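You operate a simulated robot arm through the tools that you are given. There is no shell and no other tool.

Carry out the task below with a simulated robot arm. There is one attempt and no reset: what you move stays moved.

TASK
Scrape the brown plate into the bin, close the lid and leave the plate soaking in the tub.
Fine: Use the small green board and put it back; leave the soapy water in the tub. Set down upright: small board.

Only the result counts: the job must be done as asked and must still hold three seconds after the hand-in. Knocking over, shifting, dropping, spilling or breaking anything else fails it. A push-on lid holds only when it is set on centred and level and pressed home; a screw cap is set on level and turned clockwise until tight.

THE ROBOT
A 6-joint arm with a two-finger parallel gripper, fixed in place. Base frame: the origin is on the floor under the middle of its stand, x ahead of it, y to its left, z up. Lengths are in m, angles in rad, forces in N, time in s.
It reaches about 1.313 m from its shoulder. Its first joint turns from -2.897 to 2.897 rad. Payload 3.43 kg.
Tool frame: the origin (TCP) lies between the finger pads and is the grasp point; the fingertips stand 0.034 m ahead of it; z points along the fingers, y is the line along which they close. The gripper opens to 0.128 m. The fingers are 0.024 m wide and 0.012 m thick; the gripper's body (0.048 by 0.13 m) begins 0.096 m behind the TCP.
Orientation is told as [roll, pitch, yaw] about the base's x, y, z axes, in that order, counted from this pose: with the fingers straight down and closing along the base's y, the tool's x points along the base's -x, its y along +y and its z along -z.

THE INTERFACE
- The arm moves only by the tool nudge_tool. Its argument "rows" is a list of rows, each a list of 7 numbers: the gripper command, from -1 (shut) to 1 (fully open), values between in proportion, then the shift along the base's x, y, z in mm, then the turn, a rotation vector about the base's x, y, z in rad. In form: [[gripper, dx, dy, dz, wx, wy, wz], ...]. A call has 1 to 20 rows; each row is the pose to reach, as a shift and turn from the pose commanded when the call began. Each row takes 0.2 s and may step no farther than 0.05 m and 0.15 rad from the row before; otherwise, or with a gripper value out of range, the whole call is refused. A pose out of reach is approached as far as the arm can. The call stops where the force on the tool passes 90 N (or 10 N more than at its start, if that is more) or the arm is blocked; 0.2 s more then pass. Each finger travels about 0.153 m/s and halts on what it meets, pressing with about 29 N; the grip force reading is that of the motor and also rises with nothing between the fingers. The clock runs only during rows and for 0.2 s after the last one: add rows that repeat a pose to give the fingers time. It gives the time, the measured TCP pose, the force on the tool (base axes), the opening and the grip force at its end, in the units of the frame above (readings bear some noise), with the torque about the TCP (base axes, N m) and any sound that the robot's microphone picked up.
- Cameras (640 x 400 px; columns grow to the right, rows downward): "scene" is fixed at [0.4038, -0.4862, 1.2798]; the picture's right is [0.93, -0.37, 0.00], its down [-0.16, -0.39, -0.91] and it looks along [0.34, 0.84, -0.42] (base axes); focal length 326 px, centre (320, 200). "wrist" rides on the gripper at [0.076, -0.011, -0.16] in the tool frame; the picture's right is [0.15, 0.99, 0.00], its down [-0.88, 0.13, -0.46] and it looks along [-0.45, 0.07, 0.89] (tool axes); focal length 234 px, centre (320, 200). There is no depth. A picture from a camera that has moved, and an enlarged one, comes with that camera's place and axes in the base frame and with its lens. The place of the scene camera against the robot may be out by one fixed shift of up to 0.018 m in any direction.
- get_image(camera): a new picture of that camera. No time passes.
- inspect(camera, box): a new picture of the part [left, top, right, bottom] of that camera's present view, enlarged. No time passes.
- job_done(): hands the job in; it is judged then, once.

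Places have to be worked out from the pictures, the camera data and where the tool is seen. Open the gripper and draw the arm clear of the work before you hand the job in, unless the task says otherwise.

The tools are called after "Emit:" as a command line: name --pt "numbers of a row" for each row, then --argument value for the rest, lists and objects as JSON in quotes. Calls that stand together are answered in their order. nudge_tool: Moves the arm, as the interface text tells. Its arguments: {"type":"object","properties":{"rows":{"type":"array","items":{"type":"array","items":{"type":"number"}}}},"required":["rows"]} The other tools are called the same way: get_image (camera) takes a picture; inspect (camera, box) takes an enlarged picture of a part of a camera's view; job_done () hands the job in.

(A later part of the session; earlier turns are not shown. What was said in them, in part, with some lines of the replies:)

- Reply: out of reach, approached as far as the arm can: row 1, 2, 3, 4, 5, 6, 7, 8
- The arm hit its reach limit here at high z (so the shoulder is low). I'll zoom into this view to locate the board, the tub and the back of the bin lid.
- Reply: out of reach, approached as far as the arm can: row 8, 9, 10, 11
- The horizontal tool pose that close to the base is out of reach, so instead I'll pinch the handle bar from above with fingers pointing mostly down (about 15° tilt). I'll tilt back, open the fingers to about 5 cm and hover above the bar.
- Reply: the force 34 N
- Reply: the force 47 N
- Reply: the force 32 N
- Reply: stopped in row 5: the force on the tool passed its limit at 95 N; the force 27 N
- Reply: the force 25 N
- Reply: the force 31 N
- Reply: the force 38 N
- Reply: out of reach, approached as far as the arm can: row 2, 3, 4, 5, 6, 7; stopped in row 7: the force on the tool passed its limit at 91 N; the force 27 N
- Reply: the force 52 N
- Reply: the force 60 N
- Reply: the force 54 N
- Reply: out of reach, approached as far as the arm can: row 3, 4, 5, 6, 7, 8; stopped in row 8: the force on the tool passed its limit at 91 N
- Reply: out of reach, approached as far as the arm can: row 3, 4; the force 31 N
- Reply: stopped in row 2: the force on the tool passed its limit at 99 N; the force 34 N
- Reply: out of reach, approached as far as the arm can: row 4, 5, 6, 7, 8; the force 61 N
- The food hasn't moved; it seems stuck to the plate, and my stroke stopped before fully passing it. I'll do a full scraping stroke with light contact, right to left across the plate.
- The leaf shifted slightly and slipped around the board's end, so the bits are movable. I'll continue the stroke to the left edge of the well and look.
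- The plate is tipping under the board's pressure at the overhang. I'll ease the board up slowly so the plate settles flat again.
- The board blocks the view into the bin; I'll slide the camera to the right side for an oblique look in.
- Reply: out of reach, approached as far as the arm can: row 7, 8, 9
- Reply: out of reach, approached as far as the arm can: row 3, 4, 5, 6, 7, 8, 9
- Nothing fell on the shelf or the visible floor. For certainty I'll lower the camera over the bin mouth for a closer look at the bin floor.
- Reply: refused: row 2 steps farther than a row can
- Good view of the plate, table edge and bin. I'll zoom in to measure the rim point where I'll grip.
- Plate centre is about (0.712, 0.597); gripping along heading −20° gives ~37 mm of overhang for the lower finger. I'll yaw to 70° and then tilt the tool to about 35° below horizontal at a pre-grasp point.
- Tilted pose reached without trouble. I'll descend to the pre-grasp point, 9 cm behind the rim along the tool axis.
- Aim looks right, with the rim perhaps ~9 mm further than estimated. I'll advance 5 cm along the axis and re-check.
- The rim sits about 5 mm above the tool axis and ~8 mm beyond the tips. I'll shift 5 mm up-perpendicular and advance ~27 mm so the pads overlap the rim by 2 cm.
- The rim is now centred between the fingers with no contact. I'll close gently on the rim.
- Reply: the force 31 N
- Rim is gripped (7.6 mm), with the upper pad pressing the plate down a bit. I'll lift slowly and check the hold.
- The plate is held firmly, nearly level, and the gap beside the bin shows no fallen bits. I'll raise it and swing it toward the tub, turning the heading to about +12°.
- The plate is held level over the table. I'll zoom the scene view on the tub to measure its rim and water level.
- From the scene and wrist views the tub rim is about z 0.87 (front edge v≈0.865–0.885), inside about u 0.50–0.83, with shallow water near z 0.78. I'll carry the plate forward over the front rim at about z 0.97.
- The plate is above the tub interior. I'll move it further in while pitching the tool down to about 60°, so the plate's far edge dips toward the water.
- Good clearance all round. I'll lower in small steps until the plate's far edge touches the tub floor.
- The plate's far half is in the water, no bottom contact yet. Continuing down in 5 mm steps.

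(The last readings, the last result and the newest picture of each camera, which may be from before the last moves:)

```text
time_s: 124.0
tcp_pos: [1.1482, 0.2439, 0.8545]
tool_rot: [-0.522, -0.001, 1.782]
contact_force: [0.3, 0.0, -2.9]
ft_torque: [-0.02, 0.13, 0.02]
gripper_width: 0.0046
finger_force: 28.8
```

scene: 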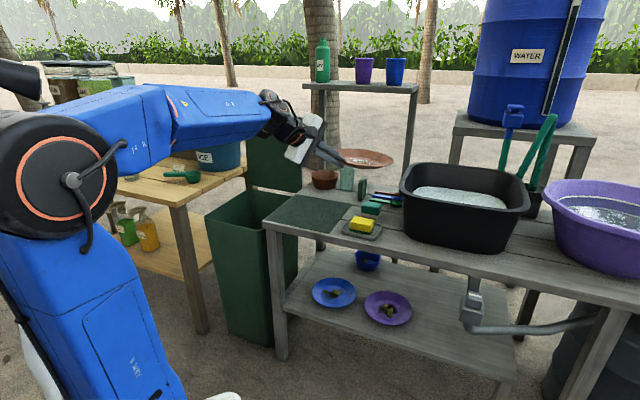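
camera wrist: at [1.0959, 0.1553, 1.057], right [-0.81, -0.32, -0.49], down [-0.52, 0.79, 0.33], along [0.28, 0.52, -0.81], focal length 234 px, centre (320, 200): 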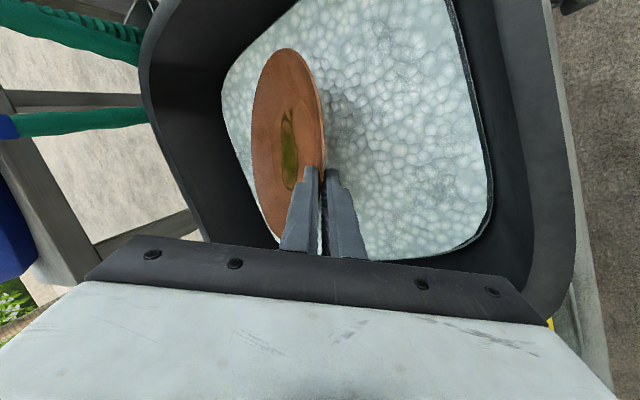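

Emit:
nudge_tool --pt "-1 0 0 -5 0 0 0" --pt "-1 0 0 -10 0 0 0" --pt "-1 0 0 -15 0 0 0" --pt "-1 0 0 -20 0 0 0" --pt "-1 0 0 -20 0 0 0"

Emit:
inspect --camera "scene" --box '[380, 120, 540, 240]'

Emit:
get_image --camera "wrist"

```text
time_s: 125.2
tcp_pos: [1.1491, 0.2443, 0.8329]
tool_rot: [-0.522, 0.001, 1.781]
contact_force: [0.4, -0.2, -1.7]
ft_torque: [-0.04, 0.12, 0.0]
gripper_width: 0.005
finger_force: 29.1
```

```text
3.33 times, centred on (460, 180) of scene
camera zoom: at [0.4038, -0.4862, 1.2798], right [0.93, -0.37, 0.0], down [-0.16, -0.39, -0.91], along [0.34, 0.84, -0.42], focal length 1088 px, centre (-147, 267)
```

zoom: 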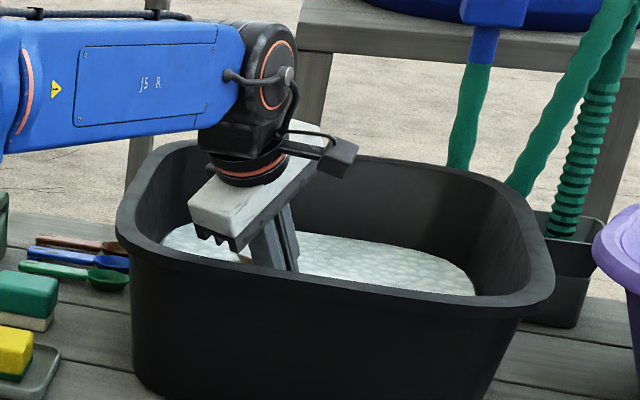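

```text
taken
camera wrist: at [1.0962, 0.1553, 0.9772], right [-0.81, -0.32, -0.49], down [-0.52, 0.79, 0.33], along [0.28, 0.52, -0.81], focal length 234 px, centre (320, 200)
```

wrist: 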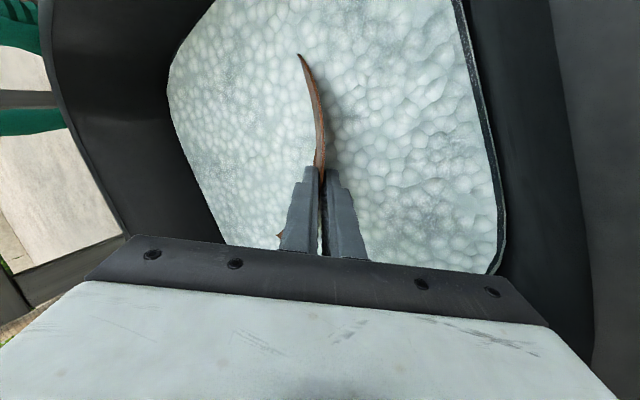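

The plate is almost submerged with no bottom contact yet. I'll keep lowering in 4 mm steps, watching forces and rim clearance.

Emit:
nudge_tool --pt "-1 0 0 -4 0 0 0" --pt "-1 0 0 -8 0 0 0" --pt "-1 0 0 -12 0 0 0" --pt "-1 0 0 -12 0 0 0"

Emit:
inspect --camera "scene" --box '[380, 120, 540, 240]'

Emit:
get_image --camera "wrist"

```text
time_s: 126.2
tcp_pos: [1.1481, 0.243, 0.8233]
tool_rot: [-0.524, 0.0, 1.782]
contact_force: [-4.9, -0.9, 11.8]
ft_torque: [0.18, -1.06, 0.0]
gripper_width: 0.0045
finger_force: 28.9
```

```text
3.33 times, centred on (460, 180) of scene
camera zoom: at [0.4038, -0.4862, 1.2798], right [0.93, -0.37, 0.0], down [-0.16, -0.39, -0.91], along [0.34, 0.84, -0.42], focal length 1088 px, centre (-147, 267)
```

zoom: 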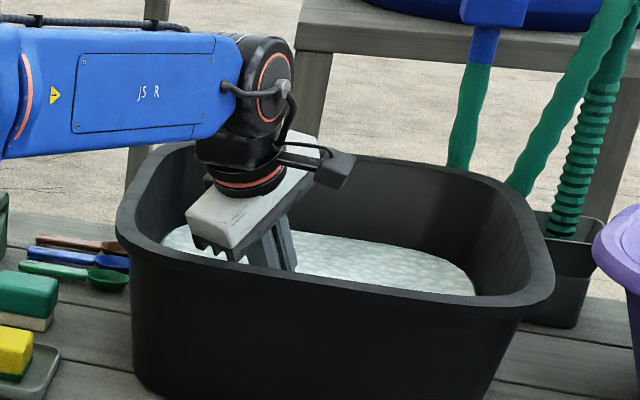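

```text
taken
camera wrist: at [1.0949, 0.1548, 0.9672], right [-0.81, -0.32, -0.49], down [-0.52, 0.79, 0.33], along [0.28, 0.52, -0.8], focal length 234 px, centre (320, 200)
```

wrist: 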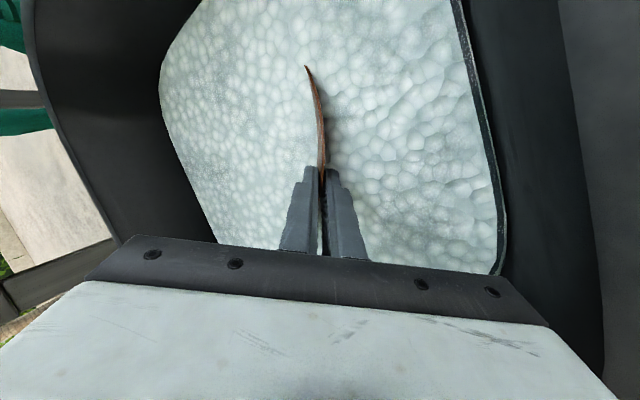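

Far edge has touched the bottom (12 N). I'll keep lowering so the plate pivots flatter in the grip before release.

Emit:
nudge_tool --pt "-1 0 0 -3 0 0 0" --pt "-1 0 0 -6 0 0 0" --pt "-1 0 0 -9 0 0 0" --pt "-1 0 0 -9 0 0 0"

Emit:
get_image --camera "wrist"

```text
time_s: 127.2
tcp_pos: [1.1482, 0.2441, 0.8134]
tool_rot: [-0.522, -0.001, 1.782]
contact_force: [-4.4, -0.4, 9.6]
ft_torque: [0.16, -1.06, -0.03]
gripper_width: 0.0078
finger_force: 29.0
```

```text
taken
camera wrist: at [1.0954, 0.1552, 0.9576], right [-0.81, -0.32, -0.49], down [-0.52, 0.79, 0.33], along [0.28, 0.52, -0.81], focal length 234 px, centre (320, 200)
```

wrist: 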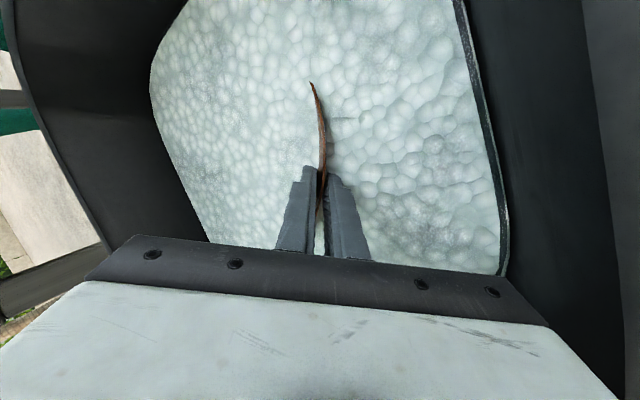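

The plate is pivoting flatter with only ~10 N. I'll lower another 24 mm.

Emit:
nudge_tool --pt "-1 0 0 -4 0 0 0" --pt "-1 0 0 -8 0 0 0" --pt "-1 0 0 -12 0 0 0" --pt "-1 0 0 -16 0 0 0" --pt "-1 0 0 -20 0 0 0" --pt "-1 0 0 -24 0 0 0" --pt "-1 0 0 -24 0 0 0"

Emit:
get_image --camera "wrist"

Emit:
inspect --camera "scene" --box '[380, 120, 540, 240]'

```text
time_s: 128.8
tcp_pos: [1.1494, 0.2444, 0.795]
tool_rot: [-0.532, -0.001, 1.783]
contact_force: [47.3, 21.1, 70.4]
ft_torque: [-5.06, 11.02, -0.38]
gripper_width: 0.0127
finger_force: 29.4
```

```text
taken
camera wrist: at [1.0954, 0.1557, 0.938], right [-0.8, -0.32, -0.5], down [-0.52, 0.79, 0.33], along [0.29, 0.52, -0.8], focal length 234 px, centre (320, 200)
```

wrist: 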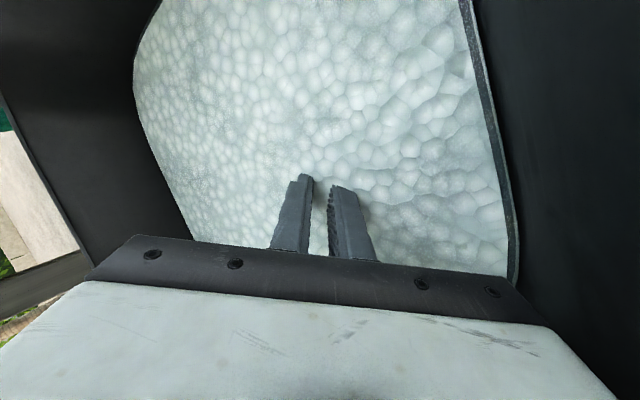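

```text
3.33 times, centred on (460, 180) of scene
camera zoom: at [0.4038, -0.4862, 1.2798], right [0.93, -0.37, 0.0], down [-0.16, -0.39, -0.91], along [0.34, 0.84, -0.42], focal length 1088 px, centre (-147, 267)
```

zoom: 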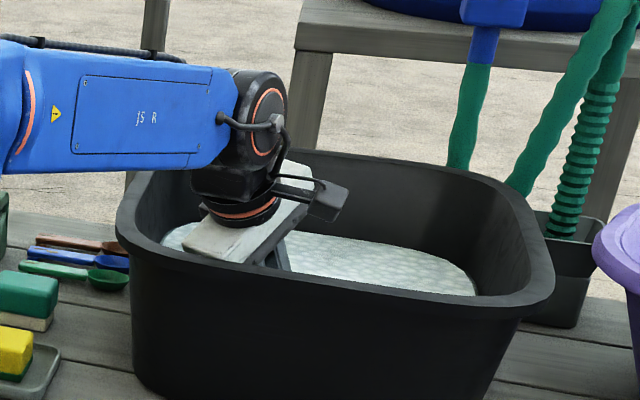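

The gripper body has touched the tub's rim (70 N). I'll immediately ease back up 10 mm and slightly inward.

Emit:
nudge_tool --pt "-1 2 0.5 5 0 0 0" --pt "-1 3 0.6 10 0 0 0" --pt "-1 3 0.6 10 0 0 0"

Emit:
inspect --camera "scene" --box '[380, 120, 540, 260]'

```text
time_s: 129.6
tcp_pos: [1.1511, 0.244, 0.7973]
tool_rot: [-0.519, -0.001, 1.781]
contact_force: [2.3, 0.7, 5.5]
ft_torque: [0.09, -0.93, -0.11]
gripper_width: 0.0124
finger_force: 29.3
```

```text
2.86 times, centred on (460, 190) of scene
camera zoom: at [0.4038, -0.4862, 1.2798], right [0.93, -0.37, 0.0], down [-0.16, -0.39, -0.91], along [0.34, 0.84, -0.42], focal length 932 px, centre (-80, 229)
```

zoom: 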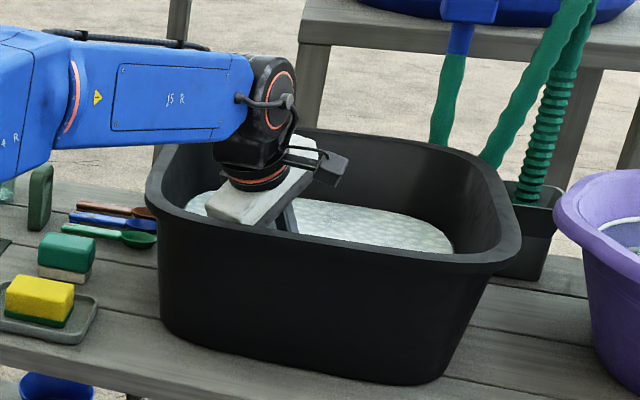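

Contact force is gone and the tub hasn't moved. I'll open the gripper to release the plate under water, then withdraw along the tool axis.

Emit:
nudge_tool --pt "-0.7 0 0 0 0 0 0" --pt "-0.5 0 0 0 0 0 0" --pt "-0.4 0 0 0 0 0 0" --pt "-0.4 0 0 0 0 0 0"

Emit:
get_image --camera "wrist"

```text
time_s: 130.6
tcp_pos: [1.1519, 0.2453, 0.7978]
tool_rot: [-0.522, 0.001, 1.782]
contact_force: [-0.2, -0.6, 0.4]
ft_torque: [-0.01, -0.03, -0.02]
gripper_width: 0.0384
finger_force: 0.1
```

```text
taken
camera wrist: at [1.0995, 0.1562, 0.9418], right [-0.81, -0.32, -0.49], down [-0.52, 0.79, 0.33], along [0.28, 0.52, -0.81], focal length 234 px, centre (320, 200)
```

wrist: 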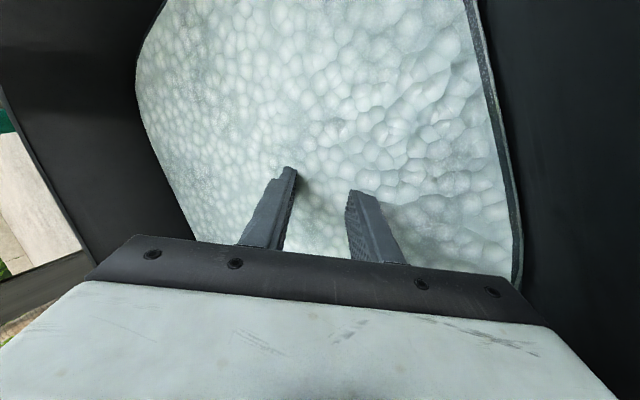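

Released with no load. I'll withdraw along the tool axis and rise clear of the tub.

Emit:
nudge_tool --pt "-0.4 -7.3 -1.6 13 0 0 0" --pt "-0.4 -17 -3.7 30.3 0 0 0" --pt "-0.4 -29 -6.3 52 0 0 0" --pt "-0.4 -43.8 -9.5 78 0 0 0" --pt "-0.4 -55 -10 115 0 0 0" --pt "-0.4 -85 -10 145 0.02 -0.1 0" --pt "-0.4 -125 -10 165 0.03 -0.15 0" --pt "-0.4 -165 -10 175 0.03 -0.15 0" --pt "-0.4 -165 -10 175 0.03 -0.15 0"

Emit:
get_image --camera "wrist"

Emit:
get_image --camera "scene"

```text
time_s: 132.6
tcp_pos: [0.9854, 0.2361, 0.9747]
tool_rot: [-0.674, 0.003, 1.782]
contact_force: [0.3, 0.0, -0.9]
ft_torque: [-0.02, 0.02, 0.0]
gripper_width: 0.0384
finger_force: 0.1
```

```text
taken
camera wrist: at [0.9125, 0.1426, 1.106], right [-0.72, -0.31, -0.62], down [-0.56, 0.78, 0.27], along [0.4, 0.54, -0.74], focal length 234 px, centre (320, 200)
```

wrist: 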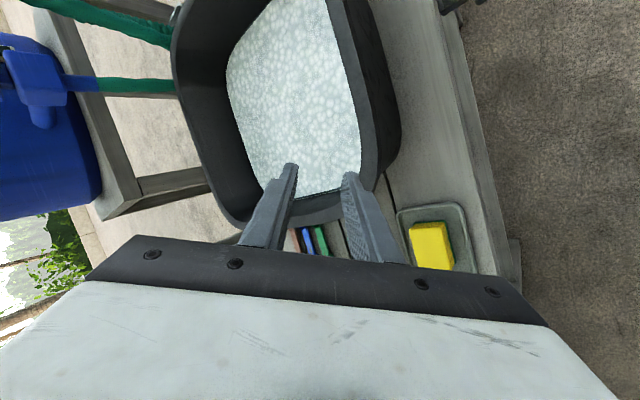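

```text
taken
```

scene: 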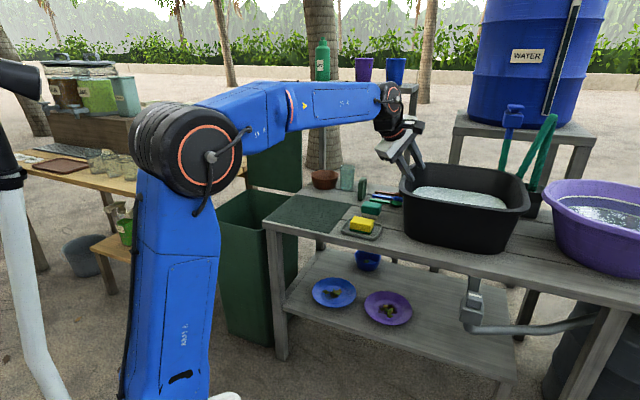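

The plate is soaking under the foam and nothing else moved. Now to close the lid: I'll swing back in front of the bin, turning the heading to +45° (toward the lid), at about z 1.08.

Emit:
nudge_tool --pt "-0.4 -27 35 10 0 0 0.038" --pt "-0.4 -54 70 20 0 0 0.077" --pt "-0.4 -81 105 30 0 0 0.115" --pt "-0.4 -108 140 40 0 0 0.153" --pt "-0.4 -135 175 50 0 0 0.191" --pt "-0.4 -162 210 60 0 0 0.23" --pt "-0.4 -189 245 70 0 0 0.268" --pt "-0.4 -216 280 80 0 0 0.306" --pt "-0.4 -243 315 85 0 0 0.344" --pt "-0.4 -270 350 90 0 0 0.383" --pt "-0.4 -297 385 95 0 0 0.421" --pt "-0.4 -324 420 100 0 0 0.459" --pt "-0.4 -351 455 100 0 0 0.497" --pt "-0.4 -380 492 100 0 0 0.536" --pt "-0.4 -408 528 100 0 0 0.574" --pt "-0.4 -408 528 100 0 0 0.574"

Emit:
get_image --camera "wrist"

Emit:
get_image --camera "scene"

```text
time_s: 136.0
tcp_pos: [0.5758, 0.7629, 1.0728]
tool_rot: [-0.675, 0.002, 2.358]
contact_force: [0.5, -1.0, 0.4]
ft_torque: [-0.01, 0.01, 0.03]
gripper_width: 0.0383
finger_force: 0.0
```

```text
taken
camera wrist: at [0.5648, 0.6449, 1.204], right [-0.44, -0.65, -0.62], down [-0.9, 0.35, 0.27], along [0.04, 0.67, -0.74], focal length 234 px, centre (320, 200)
```

wrist: 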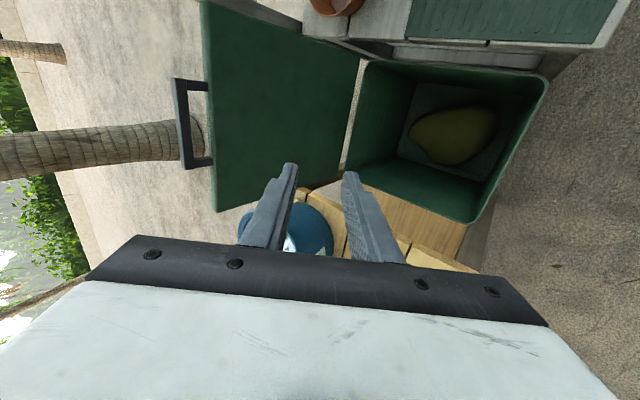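

```text
taken
```

scene: 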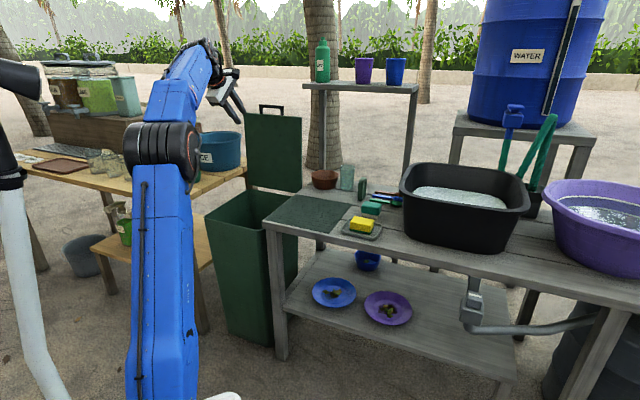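

Excellent view of the lid, handle, bin interior and the gap by the table. I'll zoom to check for bits once more and to locate the handle bar.

Emit:
inspect --camera "wrist" --box '[330, 0, 570, 240]'

Emit:
inspect --camera "wrist" --box '[160, 60, 320, 220]'

Emit:
inspect --camera "scene" --box '[180, 90, 340, 220]'

```text
1.67 times, centred on (450, 120) of wrist
camera zoom: at [0.5648, 0.6449, 1.204], right [-0.44, -0.65, -0.62], down [-0.9, 0.35, 0.27], along [0.04, 0.67, -0.74], focal length 390 px, centre (103, 333)
```

zoom: 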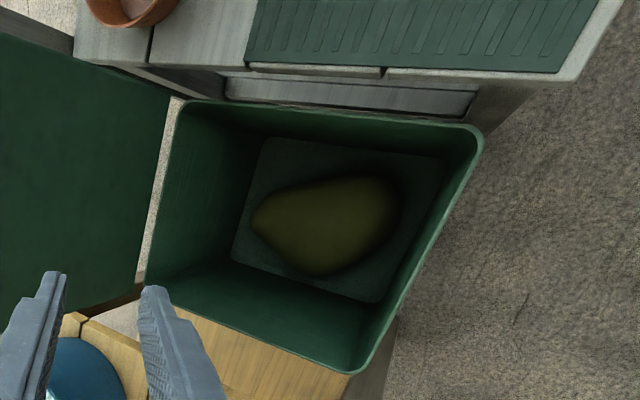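

```text
2.50 times, centred on (240, 140) of wrist
camera zoom: at [0.5648, 0.6449, 1.204], right [-0.44, -0.65, -0.62], down [-0.9, 0.35, 0.27], along [0.04, 0.67, -0.74], focal length 585 px, centre (520, 350)
```

zoom: 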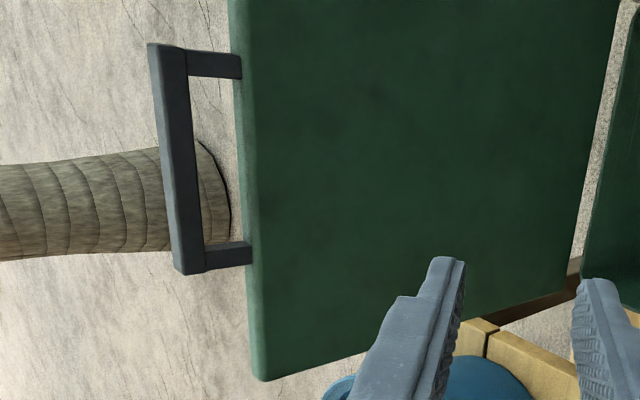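

```text
3.08 times, centred on (260, 155) of scene
camera zoom: at [0.4038, -0.4862, 1.2798], right [0.93, -0.37, 0.0], down [-0.16, -0.39, -0.91], along [0.34, 0.84, -0.42], focal length 1004 px, centre (505, 338)
```

zoom: 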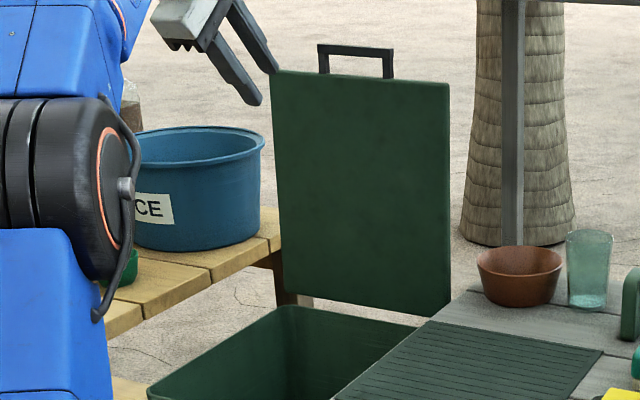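

The handle bar is at roughly u −0.143, v 1.235, z 1.04 (lid ~100° open). I'll tilt the tool up to about 25° and move closer in front of the handle with a 30 mm opening.

Emit:
nudge_tool --pt "-0.53 15 20 5 0.065 -0.065 0" --pt "-0.53 35 42 10 0.13 -0.13 0" --pt "-0.53 55 65 12 0.195 -0.195 0" --pt "-0.53 75 88 12 0.26 -0.26 0" --pt "-0.53 94 109 12 0.325 -0.325 0" --pt "-0.53 94 109 12 0.325 -0.325 0"

Emit:
get_image --camera "wrist"

Emit:
inspect --camera "scene" --box '[200, 70, 320, 170]'

```text
time_s: 137.4
tcp_pos: [0.6714, 0.8738, 1.0854]
tool_rot: [-1.134, 0.001, 2.356]
contact_force: [0.2, 0.7, 0.2]
ft_torque: [0.02, 0.01, 0.01]
gripper_width: 0.0296
finger_force: 0.0
```

```text
taken
camera wrist: at [0.6253, 0.7212, 1.1624], right [-0.19, -0.4, -0.9], down [-0.95, 0.29, 0.07], along [0.23, 0.87, -0.44], focal length 234 px, centre (320, 200)
```

wrist: 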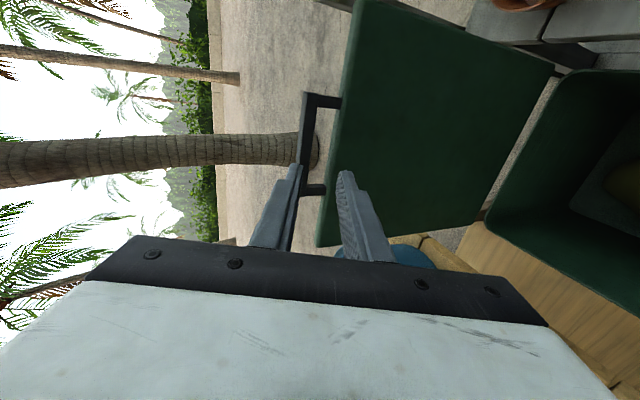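

```text
4.00 times, centred on (260, 120) of scene
camera zoom: at [0.4038, -0.4862, 1.2798], right [0.93, -0.37, 0.0], down [-0.16, -0.39, -0.91], along [0.34, 0.84, -0.42], focal length 1305 px, centre (560, 520)
```

zoom: 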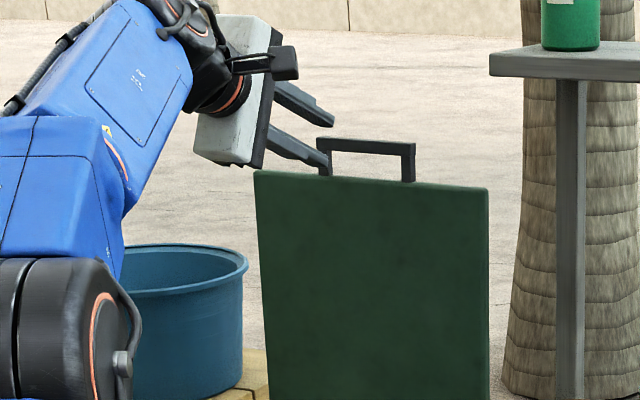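

I'll zoom to measure the bar relative to the finger axis.

Emit:
inspect --camera "wrist" --box '[260, 70, 400, 230]'

```text
2.50 times, centred on (330, 150) of wrist
camera zoom: at [0.6253, 0.7212, 1.1624], right [-0.19, -0.4, -0.9], down [-0.95, 0.29, 0.07], along [0.23, 0.87, -0.44], focal length 585 px, centre (295, 325)
```

zoom: 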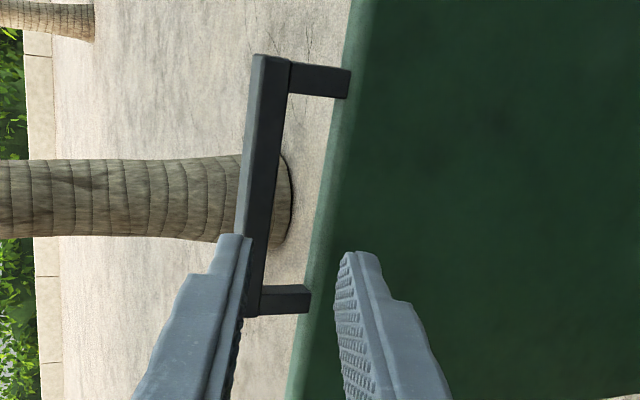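

Solving with the known bar length puts the bar at about v 1.195, z 1.052. I'll level the tool to about 15° and move to 4 cm short of the bar.

Emit:
nudge_tool --pt "-0.53 9 9 -5 0.06 -0.06 0" --pt "-0.53 18 18 -11 0.123 -0.123 0" --pt "-0.53 27.4 27.4 -16.3 0.123 -0.123 0" --pt "-0.53 27.4 27.4 -16.3 0.123 -0.123 0"

Emit:
inspect --camera "wrist" --box '[240, 70, 400, 250]'

Emit:
inspect --camera "scene" --box '[210, 80, 300, 150]'

```text
time_s: 138.4
tcp_pos: [0.6983, 0.8987, 1.069]
tool_rot: [-1.31, 0.002, 2.354]
contact_force: [-0.1, 0.0, -1.1]
ft_torque: [-0.01, -0.02, -0.01]
gripper_width: 0.0302
finger_force: 0.1
```

```text
2.22 times, centred on (320, 160) of wrist
camera zoom: at [0.6445, 0.7392, 1.121], right [-0.08, -0.29, -0.95], down [-0.96, 0.29, -0.01], along [0.28, 0.91, -0.3], focal length 520 px, centre (320, 289)
```

zoom: 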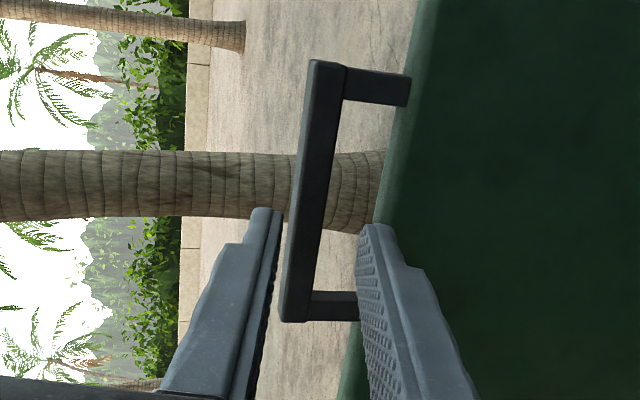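

```text
5.71 times, centred on (255, 115) of scene
camera zoom: at [0.4038, -0.4862, 1.2798], right [0.93, -0.37, 0.0], down [-0.16, -0.39, -0.91], along [0.34, 0.84, -0.42], focal length 1865 px, centre (691, 686)
```

zoom: 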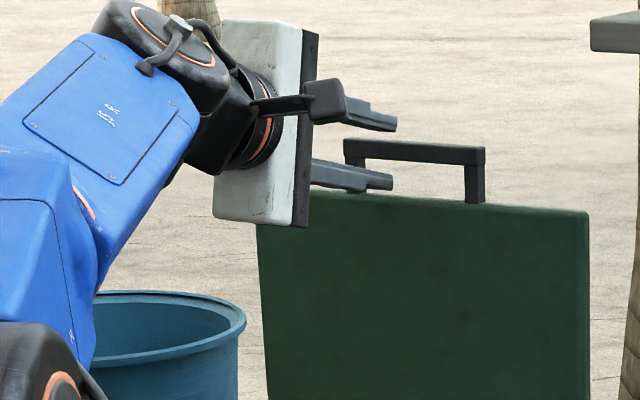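

The bar is nearly centred; I'll narrow to 22 mm, raise 2.5 mm to fit the lower finger in the loop gap, and advance 4 cm.

Emit:
nudge_tool --pt "-0.656 0 0 2.5 0 0 0" --pt "-0.656 7 7 0 0 0 0" --pt "-0.656 14 14 -2.5 0 0 0" --pt "-0.656 21 21 -5 0 0 0" --pt "-0.656 27.5 27.5 -7.8 0 0 0" --pt "-0.656 27.5 27.5 -7.8 0 0 0"

Emit:
inspect --camera "wrist" --box '[240, 70, 400, 250]'

Emit:
inspect --camera "scene" --box '[210, 80, 300, 150]'

```text
time_s: 139.8
tcp_pos: [0.7274, 0.9281, 1.0627]
tool_rot: [-1.307, 0.003, 2.354]
contact_force: [-0.1, 0.7, 0.0]
ft_torque: [0.01, -0.03, -0.01]
gripper_width: 0.0222
finger_force: 0.1
```

```text
2.22 times, centred on (320, 160) of wrist
camera zoom: at [0.6734, 0.7665, 1.1137], right [-0.08, -0.29, -0.95], down [-0.96, 0.29, -0.01], along [0.28, 0.91, -0.3], focal length 520 px, centre (320, 289)
```

zoom: 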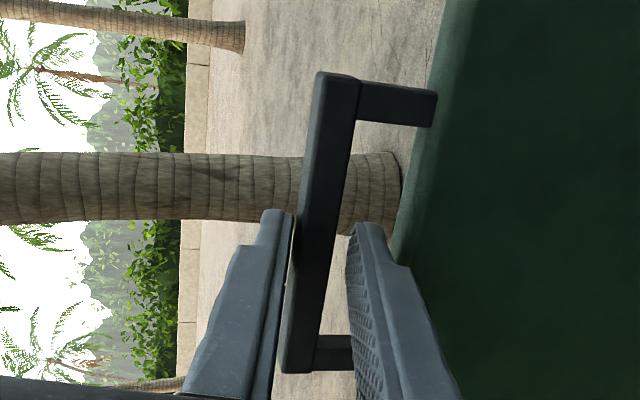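

```text
5.71 times, centred on (255, 115) of scene
camera zoom: at [0.4038, -0.4862, 1.2798], right [0.93, -0.37, 0.0], down [-0.16, -0.39, -0.91], along [0.34, 0.84, -0.42], focal length 1865 px, centre (691, 686)
```

zoom: 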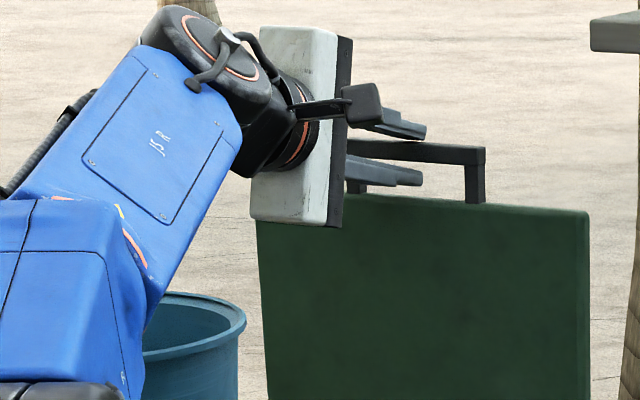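

The measurement puts the bar centre ~4 mm beyond the tips and centred. I'll advance 13 mm more and close.

Emit:
nudge_tool --pt "-0.656 4.5 4.5 -1.7 0 0 0" --pt "-0.656 8.9 8.9 -3.4 0 0 0" --pt "-0.656 8.9 8.9 -3.4 0 0 0" --pt "-0.8 8.9 8.9 -3.4 0 0 0" --pt "-1 8.9 8.9 -3.4 0 0 0" --pt "-1 8.9 8.9 -3.4 0 0 0"

Emit:
inspect --camera "wrist" --box '[240, 70, 400, 250]'

Emit:
inspect --camera "scene" --box '[210, 80, 300, 150]'

```text
time_s: 141.2
tcp_pos: [0.7345, 0.935, 1.0633]
tool_rot: [-1.314, -0.001, 2.356]
contact_force: [-0.4, 6.0, 27.1]
ft_torque: [1.64, 0.02, 0.15]
gripper_width: 0.0156
finger_force: 44.6
```

```text
2.22 times, centred on (320, 160) of wrist
camera zoom: at [0.6812, 0.774, 1.1138], right [-0.07, -0.28, -0.96], down [-0.96, 0.29, -0.01], along [0.28, 0.91, -0.29], focal length 520 px, centre (320, 289)
```

zoom: 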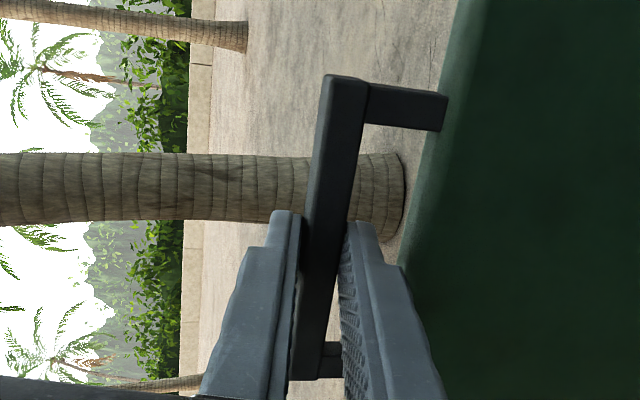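

```text
5.71 times, centred on (255, 115) of scene
camera zoom: at [0.4038, -0.4862, 1.2798], right [0.93, -0.37, 0.0], down [-0.16, -0.39, -0.91], along [0.34, 0.84, -0.42], focal length 1865 px, centre (691, 686)
```

zoom: 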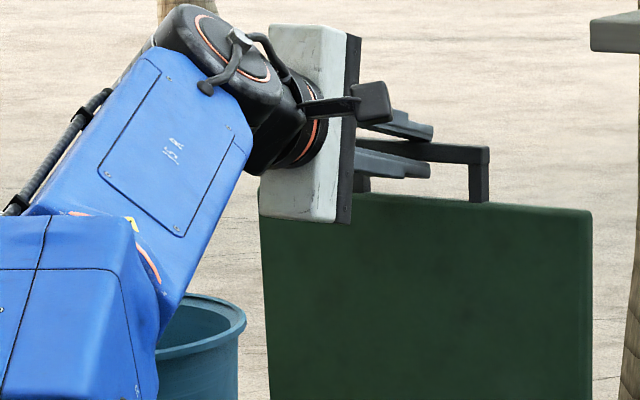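

The bar is gripped (15.6 mm). With a refined hinge model (v 1.173, z 0.676, R 0.382) I'll start pulling the lid back toward vertical along its arc, pitching the tool down gradually.

Emit:
nudge_tool --pt "-1 -4 -4 2.5 -0.01 0.01 0" --pt "-1 -13 -13 4 -0.0346 0.0346 0" --pt "-1 -22.2 -22.2 5.3 -0.0654 0.0654 0" --pt "-1 -33.7 -33.7 6.1 -0.1025 0.1025 0" --pt "-1 -45 -45 6.2 -0.1393 0.1393 0" --pt "-1 -45 -45 6.2 -0.1393 0.1393 0"

Emit:
inspect --camera "scene" --box '[200, 70, 320, 200]'

Emit:
inspect --camera "wrist" --box '[240, 70, 400, 250]'

```text
time_s: 142.6
tcp_pos: [0.6895, 0.8894, 1.0651]
tool_rot: [-1.112, 0.003, 2.355]
contact_force: [-3.8, 1.8, 26.8]
ft_torque: [1.23, 0.2, -0.35]
gripper_width: 0.0186
finger_force: 45.0
```

```text
3.08 times, centred on (260, 135) of scene
camera zoom: at [0.4038, -0.4862, 1.2798], right [0.93, -0.37, 0.0], down [-0.16, -0.39, -0.91], along [0.34, 0.84, -0.42], focal length 1004 px, centre (505, 400)
```

zoom: 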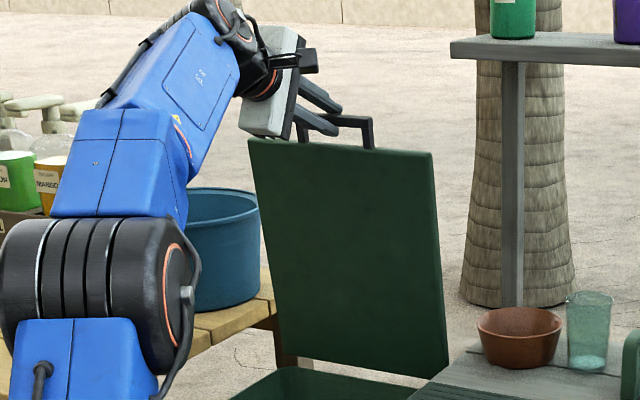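

```text
2.22 times, centred on (320, 160) of wrist
camera zoom: at [0.6454, 0.7383, 1.1463], right [-0.21, -0.41, -0.89], down [-0.95, 0.29, 0.08], along [0.23, 0.86, -0.46], focal length 520 px, centre (320, 289)
```

zoom: 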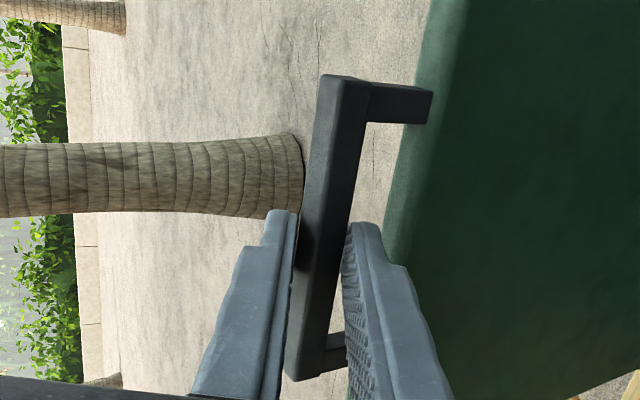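

The lid is past vertical and following. Continuing down the arc to about 65°.

Emit:
nudge_tool --pt "-1 -11.4 -11.4 0.1 -0.0308 0.0308 0" --pt "-1 -22.6 -22.6 -1.4 -0.0617 0.0617 0" --pt "-1 -33.7 -33.7 -3.7 -0.0926 0.0926 0" --pt "-1 -44.8 -44.8 -6.8 -0.1234 0.1234 0" --pt "-1 -56 -56 -11 -0.142 0.142 0" --pt "-1 -66.7 -66.7 -15.8 -0.1604 0.1604 0" --pt "-1 -77.5 -77.5 -21.5 -0.179 0.179 0" --pt "-1 -87.8 -87.8 -27.6 -0.1975 0.1975 0" --pt "-1 -87.8 -87.8 -27.6 -0.1975 0.1975 0"

Emit:
inspect --camera "scene" --box '[180, 70, 320, 210]'

Emit:
inspect --camera "wrist" --box '[240, 70, 400, 250]'

```text
time_s: 144.6
tcp_pos: [0.6037, 0.803, 1.0354]
tool_rot: [-0.831, 0.002, 2.355]
contact_force: [0.9, 4.2, -11.0]
ft_torque: [0.39, 1.13, -0.49]
gripper_width: 0.0175
finger_force: 44.7
```

```text
2.86 times, centred on (250, 140) of scene
camera zoom: at [0.4038, -0.4862, 1.2798], right [0.93, -0.37, 0.0], down [-0.16, -0.39, -0.91], along [0.34, 0.84, -0.42], focal length 932 px, centre (520, 371)
```

zoom: 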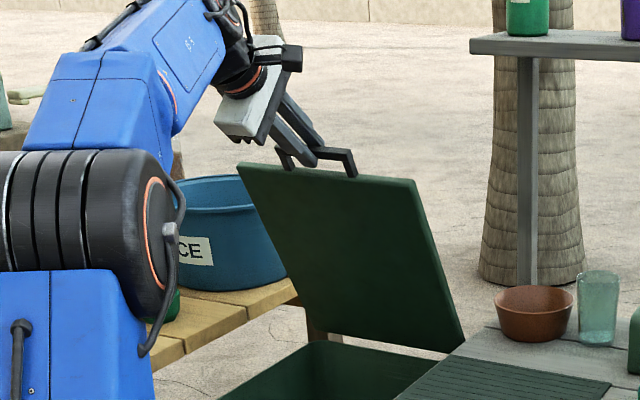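

```text
2.22 times, centred on (320, 160) of wrist
camera zoom: at [0.5785, 0.6714, 1.1511], right [-0.37, -0.58, -0.73], down [-0.92, 0.32, 0.21], along [0.12, 0.75, -0.65], focal length 520 px, centre (320, 289)
```

zoom: 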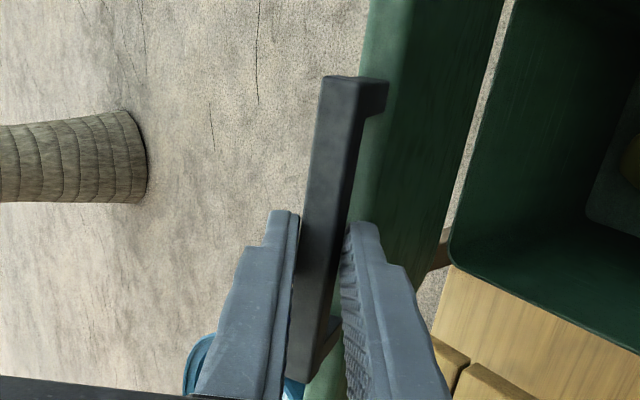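

Smooth so far with small forces. Continuing the arc down to about 30°.

Emit:
nudge_tool --pt "-1 -20.3 -20.3 -14.4 -0.037 0.037 0" --pt "-1 -39.5 -39.5 -31.4 -0.074 0.074 0" --pt "-1 -57.4 -57.4 -50.9 -0.111 0.111 0" --pt "-1 -74.1 -74.1 -72.6 -0.148 0.148 0" --pt "-1 -89.2 -89.2 -96.4 -0.185 0.185 0" --pt "-1 -102.8 -102.8 -122.1 -0.222 0.222 0" --pt "-1 -114.6 -114.6 -149.6 -0.259 0.259 0" --pt "-1 -114.6 -114.6 -149.6 -0.259 0.259 0"

Emit:
inspect --camera "scene" --box '[170, 100, 320, 230]'

Emit:
inspect --camera "wrist" --box '[240, 70, 400, 250]'

```text
time_s: 146.4
tcp_pos: [0.4885, 0.6887, 0.8869]
tool_rot: [-0.465, 0.004, 2.355]
contact_force: [-6.8, -12.9, 7.4]
ft_torque: [0.15, 0.45, -1.03]
gripper_width: 0.0188
finger_force: 44.9
```

```text
3.08 times, centred on (245, 165) of scene
camera zoom: at [0.4038, -0.4862, 1.2798], right [0.93, -0.37, 0.0], down [-0.16, -0.39, -0.91], along [0.34, 0.84, -0.42], focal length 1004 px, centre (551, 308)
```

zoom: 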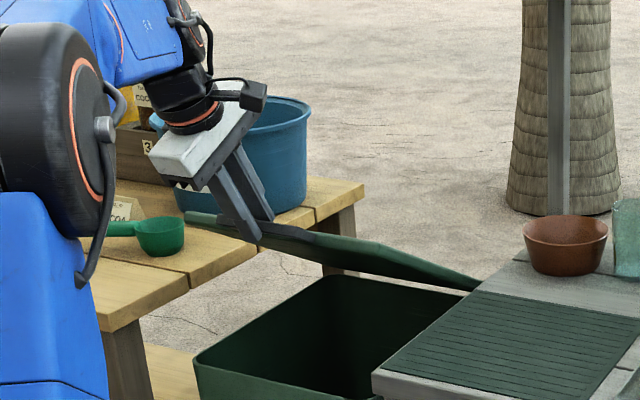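

```text
2.22 times, centred on (320, 160) of wrist
camera zoom: at [0.4978, 0.5902, 1.035], right [-0.52, -0.73, -0.44], down [-0.85, 0.4, 0.35], along [-0.08, 0.56, -0.83], focal length 520 px, centre (320, 289)
```

zoom: 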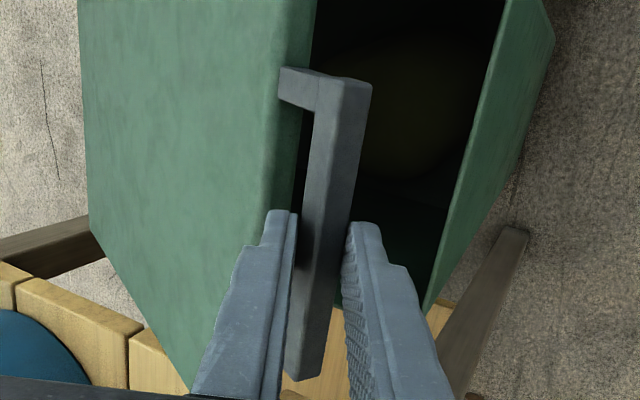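

Lid at about 30°, still well controlled. Lowering further to nearly closed.

Emit:
nudge_tool --pt "-1 -10.1 -10.1 -29.1 -0.037 0.037 0" --pt "-1 -18.3 -18.3 -59.3 -0.074 0.074 0" --pt "-1 -24.7 -24.7 -90.8 -0.0987 0.0987 0" --pt "-1 -29.3 -29.3 -123.1 -0.1234 0.1234 0" --pt "-1 -31.7 -31.7 -155.9 -0.148 0.148 0" --pt "-1 -32.7 -32.7 -176.9 -0.148 0.148 0" --pt "-1 -32.7 -32.7 -176.9 -0.148 0.148 0"

Emit:
inspect --camera "scene" --box '[170, 150, 320, 260]'

Emit:
inspect --camera "wrist" --box '[240, 70, 400, 250]'

```text
time_s: 148.0
tcp_pos: [0.4529, 0.6549, 0.7119]
tool_rot: [-0.253, 0.003, 2.359]
contact_force: [-21.5, -37.7, 0.4]
ft_torque: [-1.38, 0.59, -1.22]
gripper_width: 0.0175
finger_force: 44.7
```

```text
3.64 times, centred on (245, 205) of scene
camera zoom: at [0.4038, -0.4862, 1.2798], right [0.93, -0.37, 0.0], down [-0.16, -0.39, -0.91], along [0.34, 0.84, -0.42], focal length 1187 px, centre (593, 182)
```

zoom: 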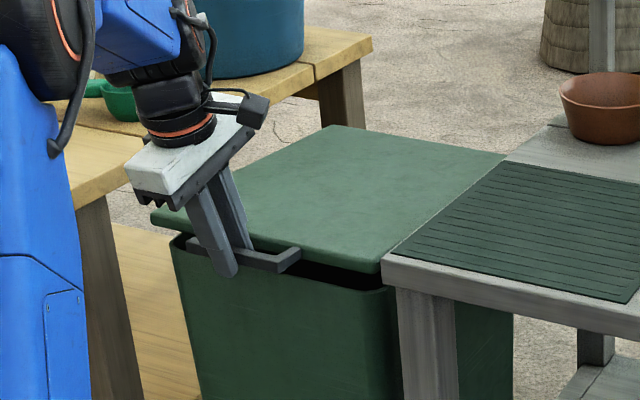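

```text
2.22 times, centred on (320, 160) of wrist
camera zoom: at [0.4861, 0.5818, 0.869], right [-0.57, -0.78, -0.25], down [-0.79, 0.45, 0.41], along [-0.21, 0.43, -0.88], focal length 520 px, centre (320, 289)
```

zoom: 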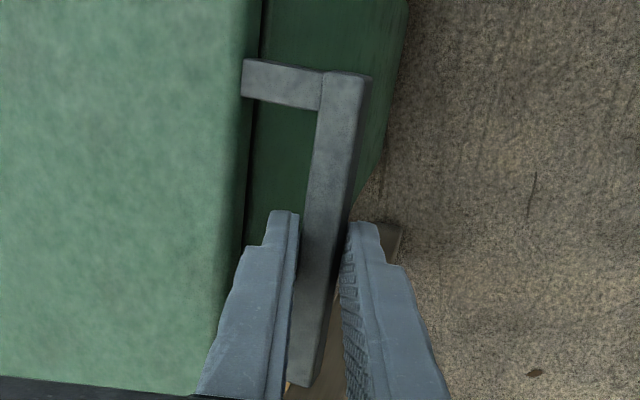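

Only a few degrees open. I'll lower the remaining ~3 cm, easing 2.5 mm toward the robot to relieve side load.

Emit:
nudge_tool --pt "-1 -1.8 -1.8 -4 0 0 0" --pt "-1 -1.8 -1.8 -12 0 0 0" --pt "-1 -1.6 -1.6 -20 0 0 0" --pt "-1 -1.4 -1.4 -27 0 0 0" --pt "-1 -1.2 -1.2 -32 0 0 0" --pt "-1 -1.2 -1.2 -32 0 0 0"

Emit:
inspect --camera "scene" --box '[170, 150, 320, 260]'

```text
time_s: 149.4
tcp_pos: [0.4541, 0.6557, 0.6803]
tool_rot: [-0.259, 0.001, 2.358]
contact_force: [-20.8, -11.5, 27.8]
ft_torque: [-0.27, 0.73, -1.04]
gripper_width: 0.0166
finger_force: 45.1
```

```text
3.64 times, centred on (245, 205) of scene
camera zoom: at [0.4038, -0.4862, 1.2798], right [0.93, -0.37, 0.0], down [-0.16, -0.39, -0.91], along [0.34, 0.84, -0.42], focal length 1187 px, centre (593, 182)
```

zoom: 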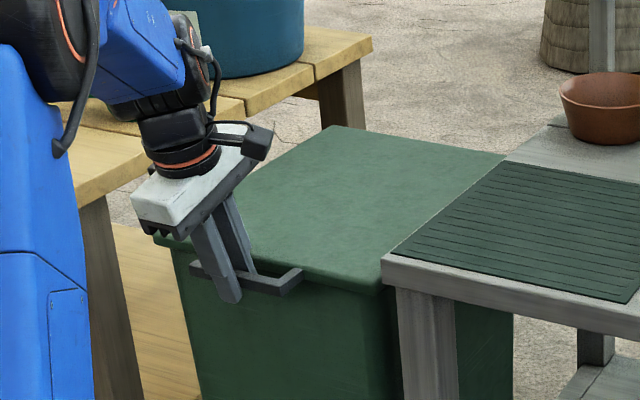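

The lid is down and pressed (28 N). I'll release the bar and withdraw straight out along the tool axis.

Emit:
nudge_tool --pt "-0.75 0 0 0 0 0 0" --pt "-0.6 0 0 0 0 0 0" --pt "-0.6 0 0 0.5 0 0 0" --pt "-0.6 -3.7 -3.7 20 0 0 0" --pt "-0.6 -7.3 -7.3 40 0 0 0" --pt "-0.6 -11 -11 60 0 0 0" --pt "-0.6 -16 -16 90 0 0 0" --pt "-0.6 -20 -20 130 0 0 0" --pt "-0.6 -20 -20 130 0 0 0"

Emit:
get_image --camera "wrist"

Emit:
inspect --camera "scene" --box '[170, 150, 320, 260]'

```text
time_s: 151.4
tcp_pos: [0.435, 0.6334, 0.8091]
tool_rot: [-0.255, 0.003, 2.358]
contact_force: [0.9, 0.0, 0.4]
ft_torque: [-0.01, 0.0, -0.04]
gripper_width: 0.0254
finger_force: 0.1
```

```text
taken
camera wrist: at [0.4669, 0.5601, 0.9668], right [-0.57, -0.78, -0.25], down [-0.79, 0.45, 0.41], along [-0.2, 0.43, -0.88], focal length 234 px, centre (320, 200)
```

wrist: 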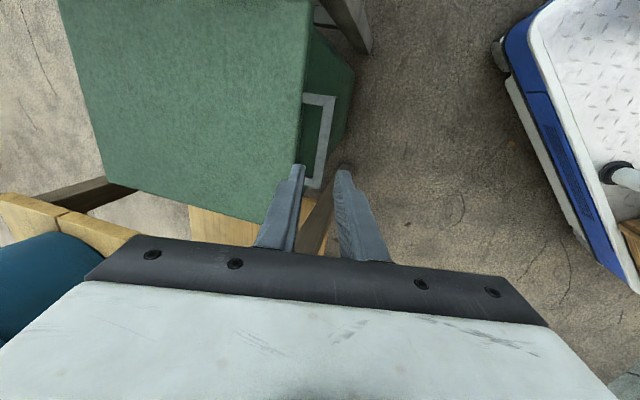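

```text
3.64 times, centred on (245, 205) of scene
camera zoom: at [0.4038, -0.4862, 1.2798], right [0.93, -0.37, 0.0], down [-0.16, -0.39, -0.91], along [0.34, 0.84, -0.42], focal length 1187 px, centre (593, 182)
```

zoom: 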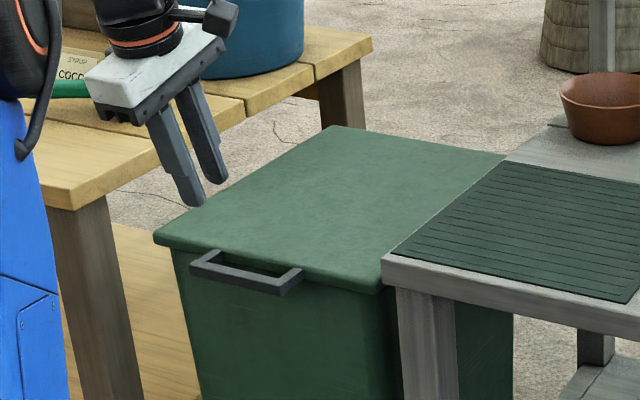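

The lid is closed flush as at the start. I'll draw the arm back to a clear pose with the gripper open, then check everything.

Emit:
nudge_tool --pt "-0.2 -15 -25 40 -0.03 0.03 0" --pt "0.2 -30 -55 75 -0.06 0.06 0" --pt "0.6 -45 -90 105 -0.1 0.1 0" --pt "1 -60 -130 125 -0.14 0.14 0" --pt "1 -75 -170 140 -0.18 0.18 0" --pt "1 -85 -205 150 -0.18 0.18 0" --pt "1 -90 -230 160 -0.18 0.18 0" --pt "1 -90 -230 160 -0.18 0.18 0"

Emit:
get_image --camera "scene"

Emit:
inspect --camera "scene" --box '[300, 150, 560, 270]'

Emit:
get_image --camera "wrist"

```text
time_s: 153.2
tcp_pos: [0.345, 0.4049, 0.9686]
tool_rot: [-0.002, 0.001, 2.36]
contact_force: [0.0, 0.5, 0.1]
ft_torque: [0.02, -0.05, 0.02]
gripper_width: 0.128
finger_force: 0.0
```

```text
taken
```

scene: 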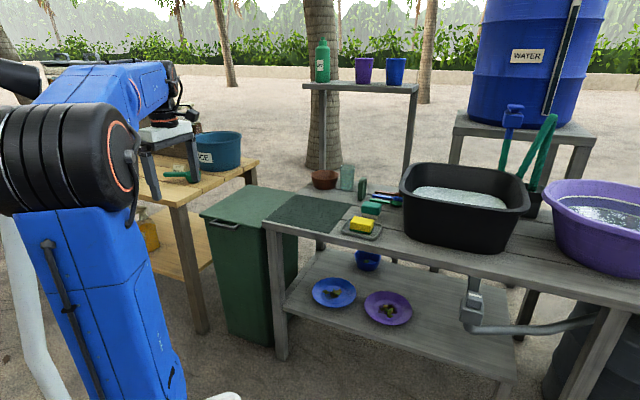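

```text
2.46 times, centred on (430, 210) of scene
camera zoom: at [0.4038, -0.4862, 1.2798], right [0.93, -0.37, 0.0], down [-0.16, -0.39, -0.91], along [0.34, 0.84, -0.42], focal length 803 px, centre (49, 175)
```

zoom: 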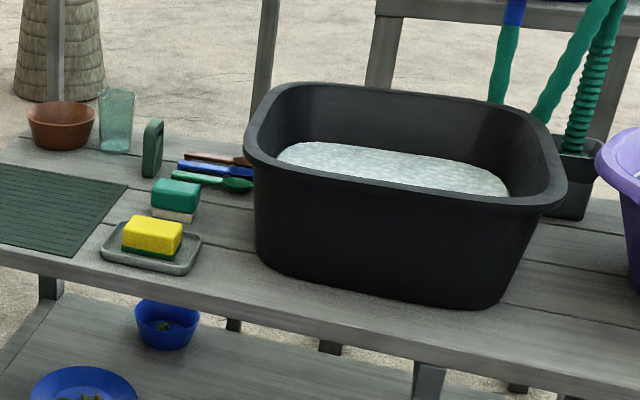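

```text
taken
camera wrist: at [0.4058, 0.3593, 1.1286], right [-0.59, -0.8, 0.0], down [-0.72, 0.53, 0.45], along [-0.36, 0.27, -0.89], focal length 234 px, centre (320, 200)
```

wrist: 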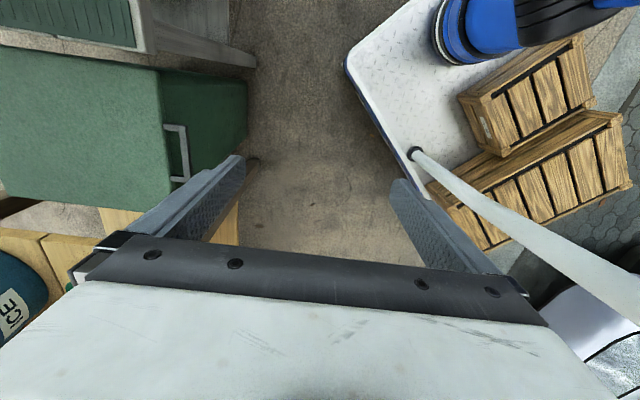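

Everything looks in place. One last check for stray bits: I'll zoom on the floor around the bin and table leg and on the lower shelf's left end.

Emit:
inspect --camera "scene" --box '[220, 290, 340, 380]'

Emit:
inspect --camera "scene" --box '[270, 235, 350, 305]'

Emit:
inspect --camera "wrist" --box '[100, 0, 360, 200]'

```text
4.44 times, centred on (280, 335) of scene
camera zoom: at [0.4038, -0.4862, 1.2798], right [0.93, -0.37, 0.0], down [-0.16, -0.39, -0.91], along [0.34, 0.84, -0.42], focal length 1450 px, centre (498, -400)
```

zoom: 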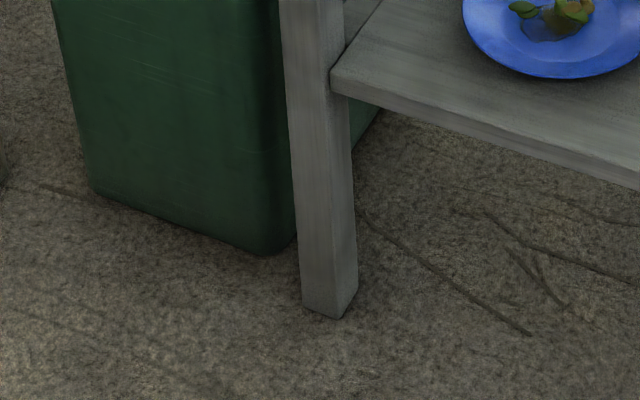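

```text
5.71 times, centred on (310, 270) of scene
camera zoom: at [0.4038, -0.4862, 1.2798], right [0.93, -0.37, 0.0], down [-0.16, -0.39, -0.91], along [0.34, 0.84, -0.42], focal length 1865 px, centre (377, -200)
```

zoom: 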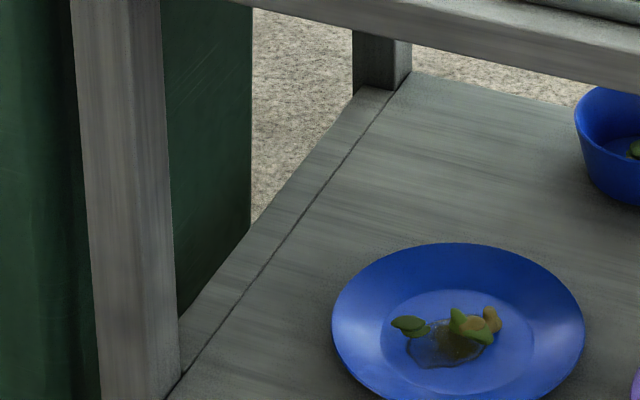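

```text
2.00 times, centred on (230, 100) of wrist
camera zoom: at [0.4058, 0.3593, 1.1286], right [-0.59, -0.8, 0.0], down [-0.72, 0.53, 0.45], along [-0.36, 0.27, -0.89], focal length 468 px, centre (500, 400)
```

zoom: 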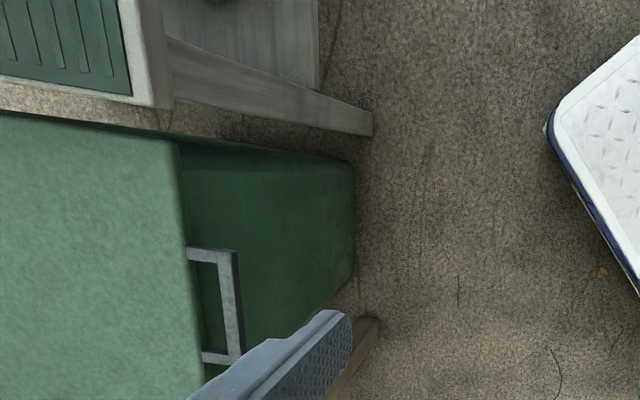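

No stray bits on the floor, shelf or gap. The lid is closed, the board stands in its place, the plate is under the soapy water, and the arm is clear with the gripper open. I'll hand the job in.

Emit:
job_done

```text
The job is handed in.
```

I handed the job in with the plate scraped and soaking and the lid closed. The one thing I couldn't confirm is that the food landed in the bin.

- **Food:** I slid the plate over the bin's edge and swept it with the small green board. The plate tipped for a moment during that stroke and settled flat again. The food bits were gone afterwards, but I couldn't make them out in the dark bin. I found none on the floor, the shelf, the table or in the gap beside the bin.
- **Smear:** The sauce stain didn't come off with the board, so it went into the tub with the plate.
- **Lid:** It is closed and sits as it did at the start. I pressed it down with about 28 N before letting go.
- **Plate:** It is under the foam in the tub. I released it with its far edge resting on the bottom, but I can't see how it lies now.
- **Tub:** The gripper briefly pressed on the tub's rim while I lowered the plate. The tub didn't move, and I saw no water spill.
- **Board:** It is standing upright, within about 2 mm of where it was.

I saw nothing else knocked over or moved, and the arm is clear with the gripper open.
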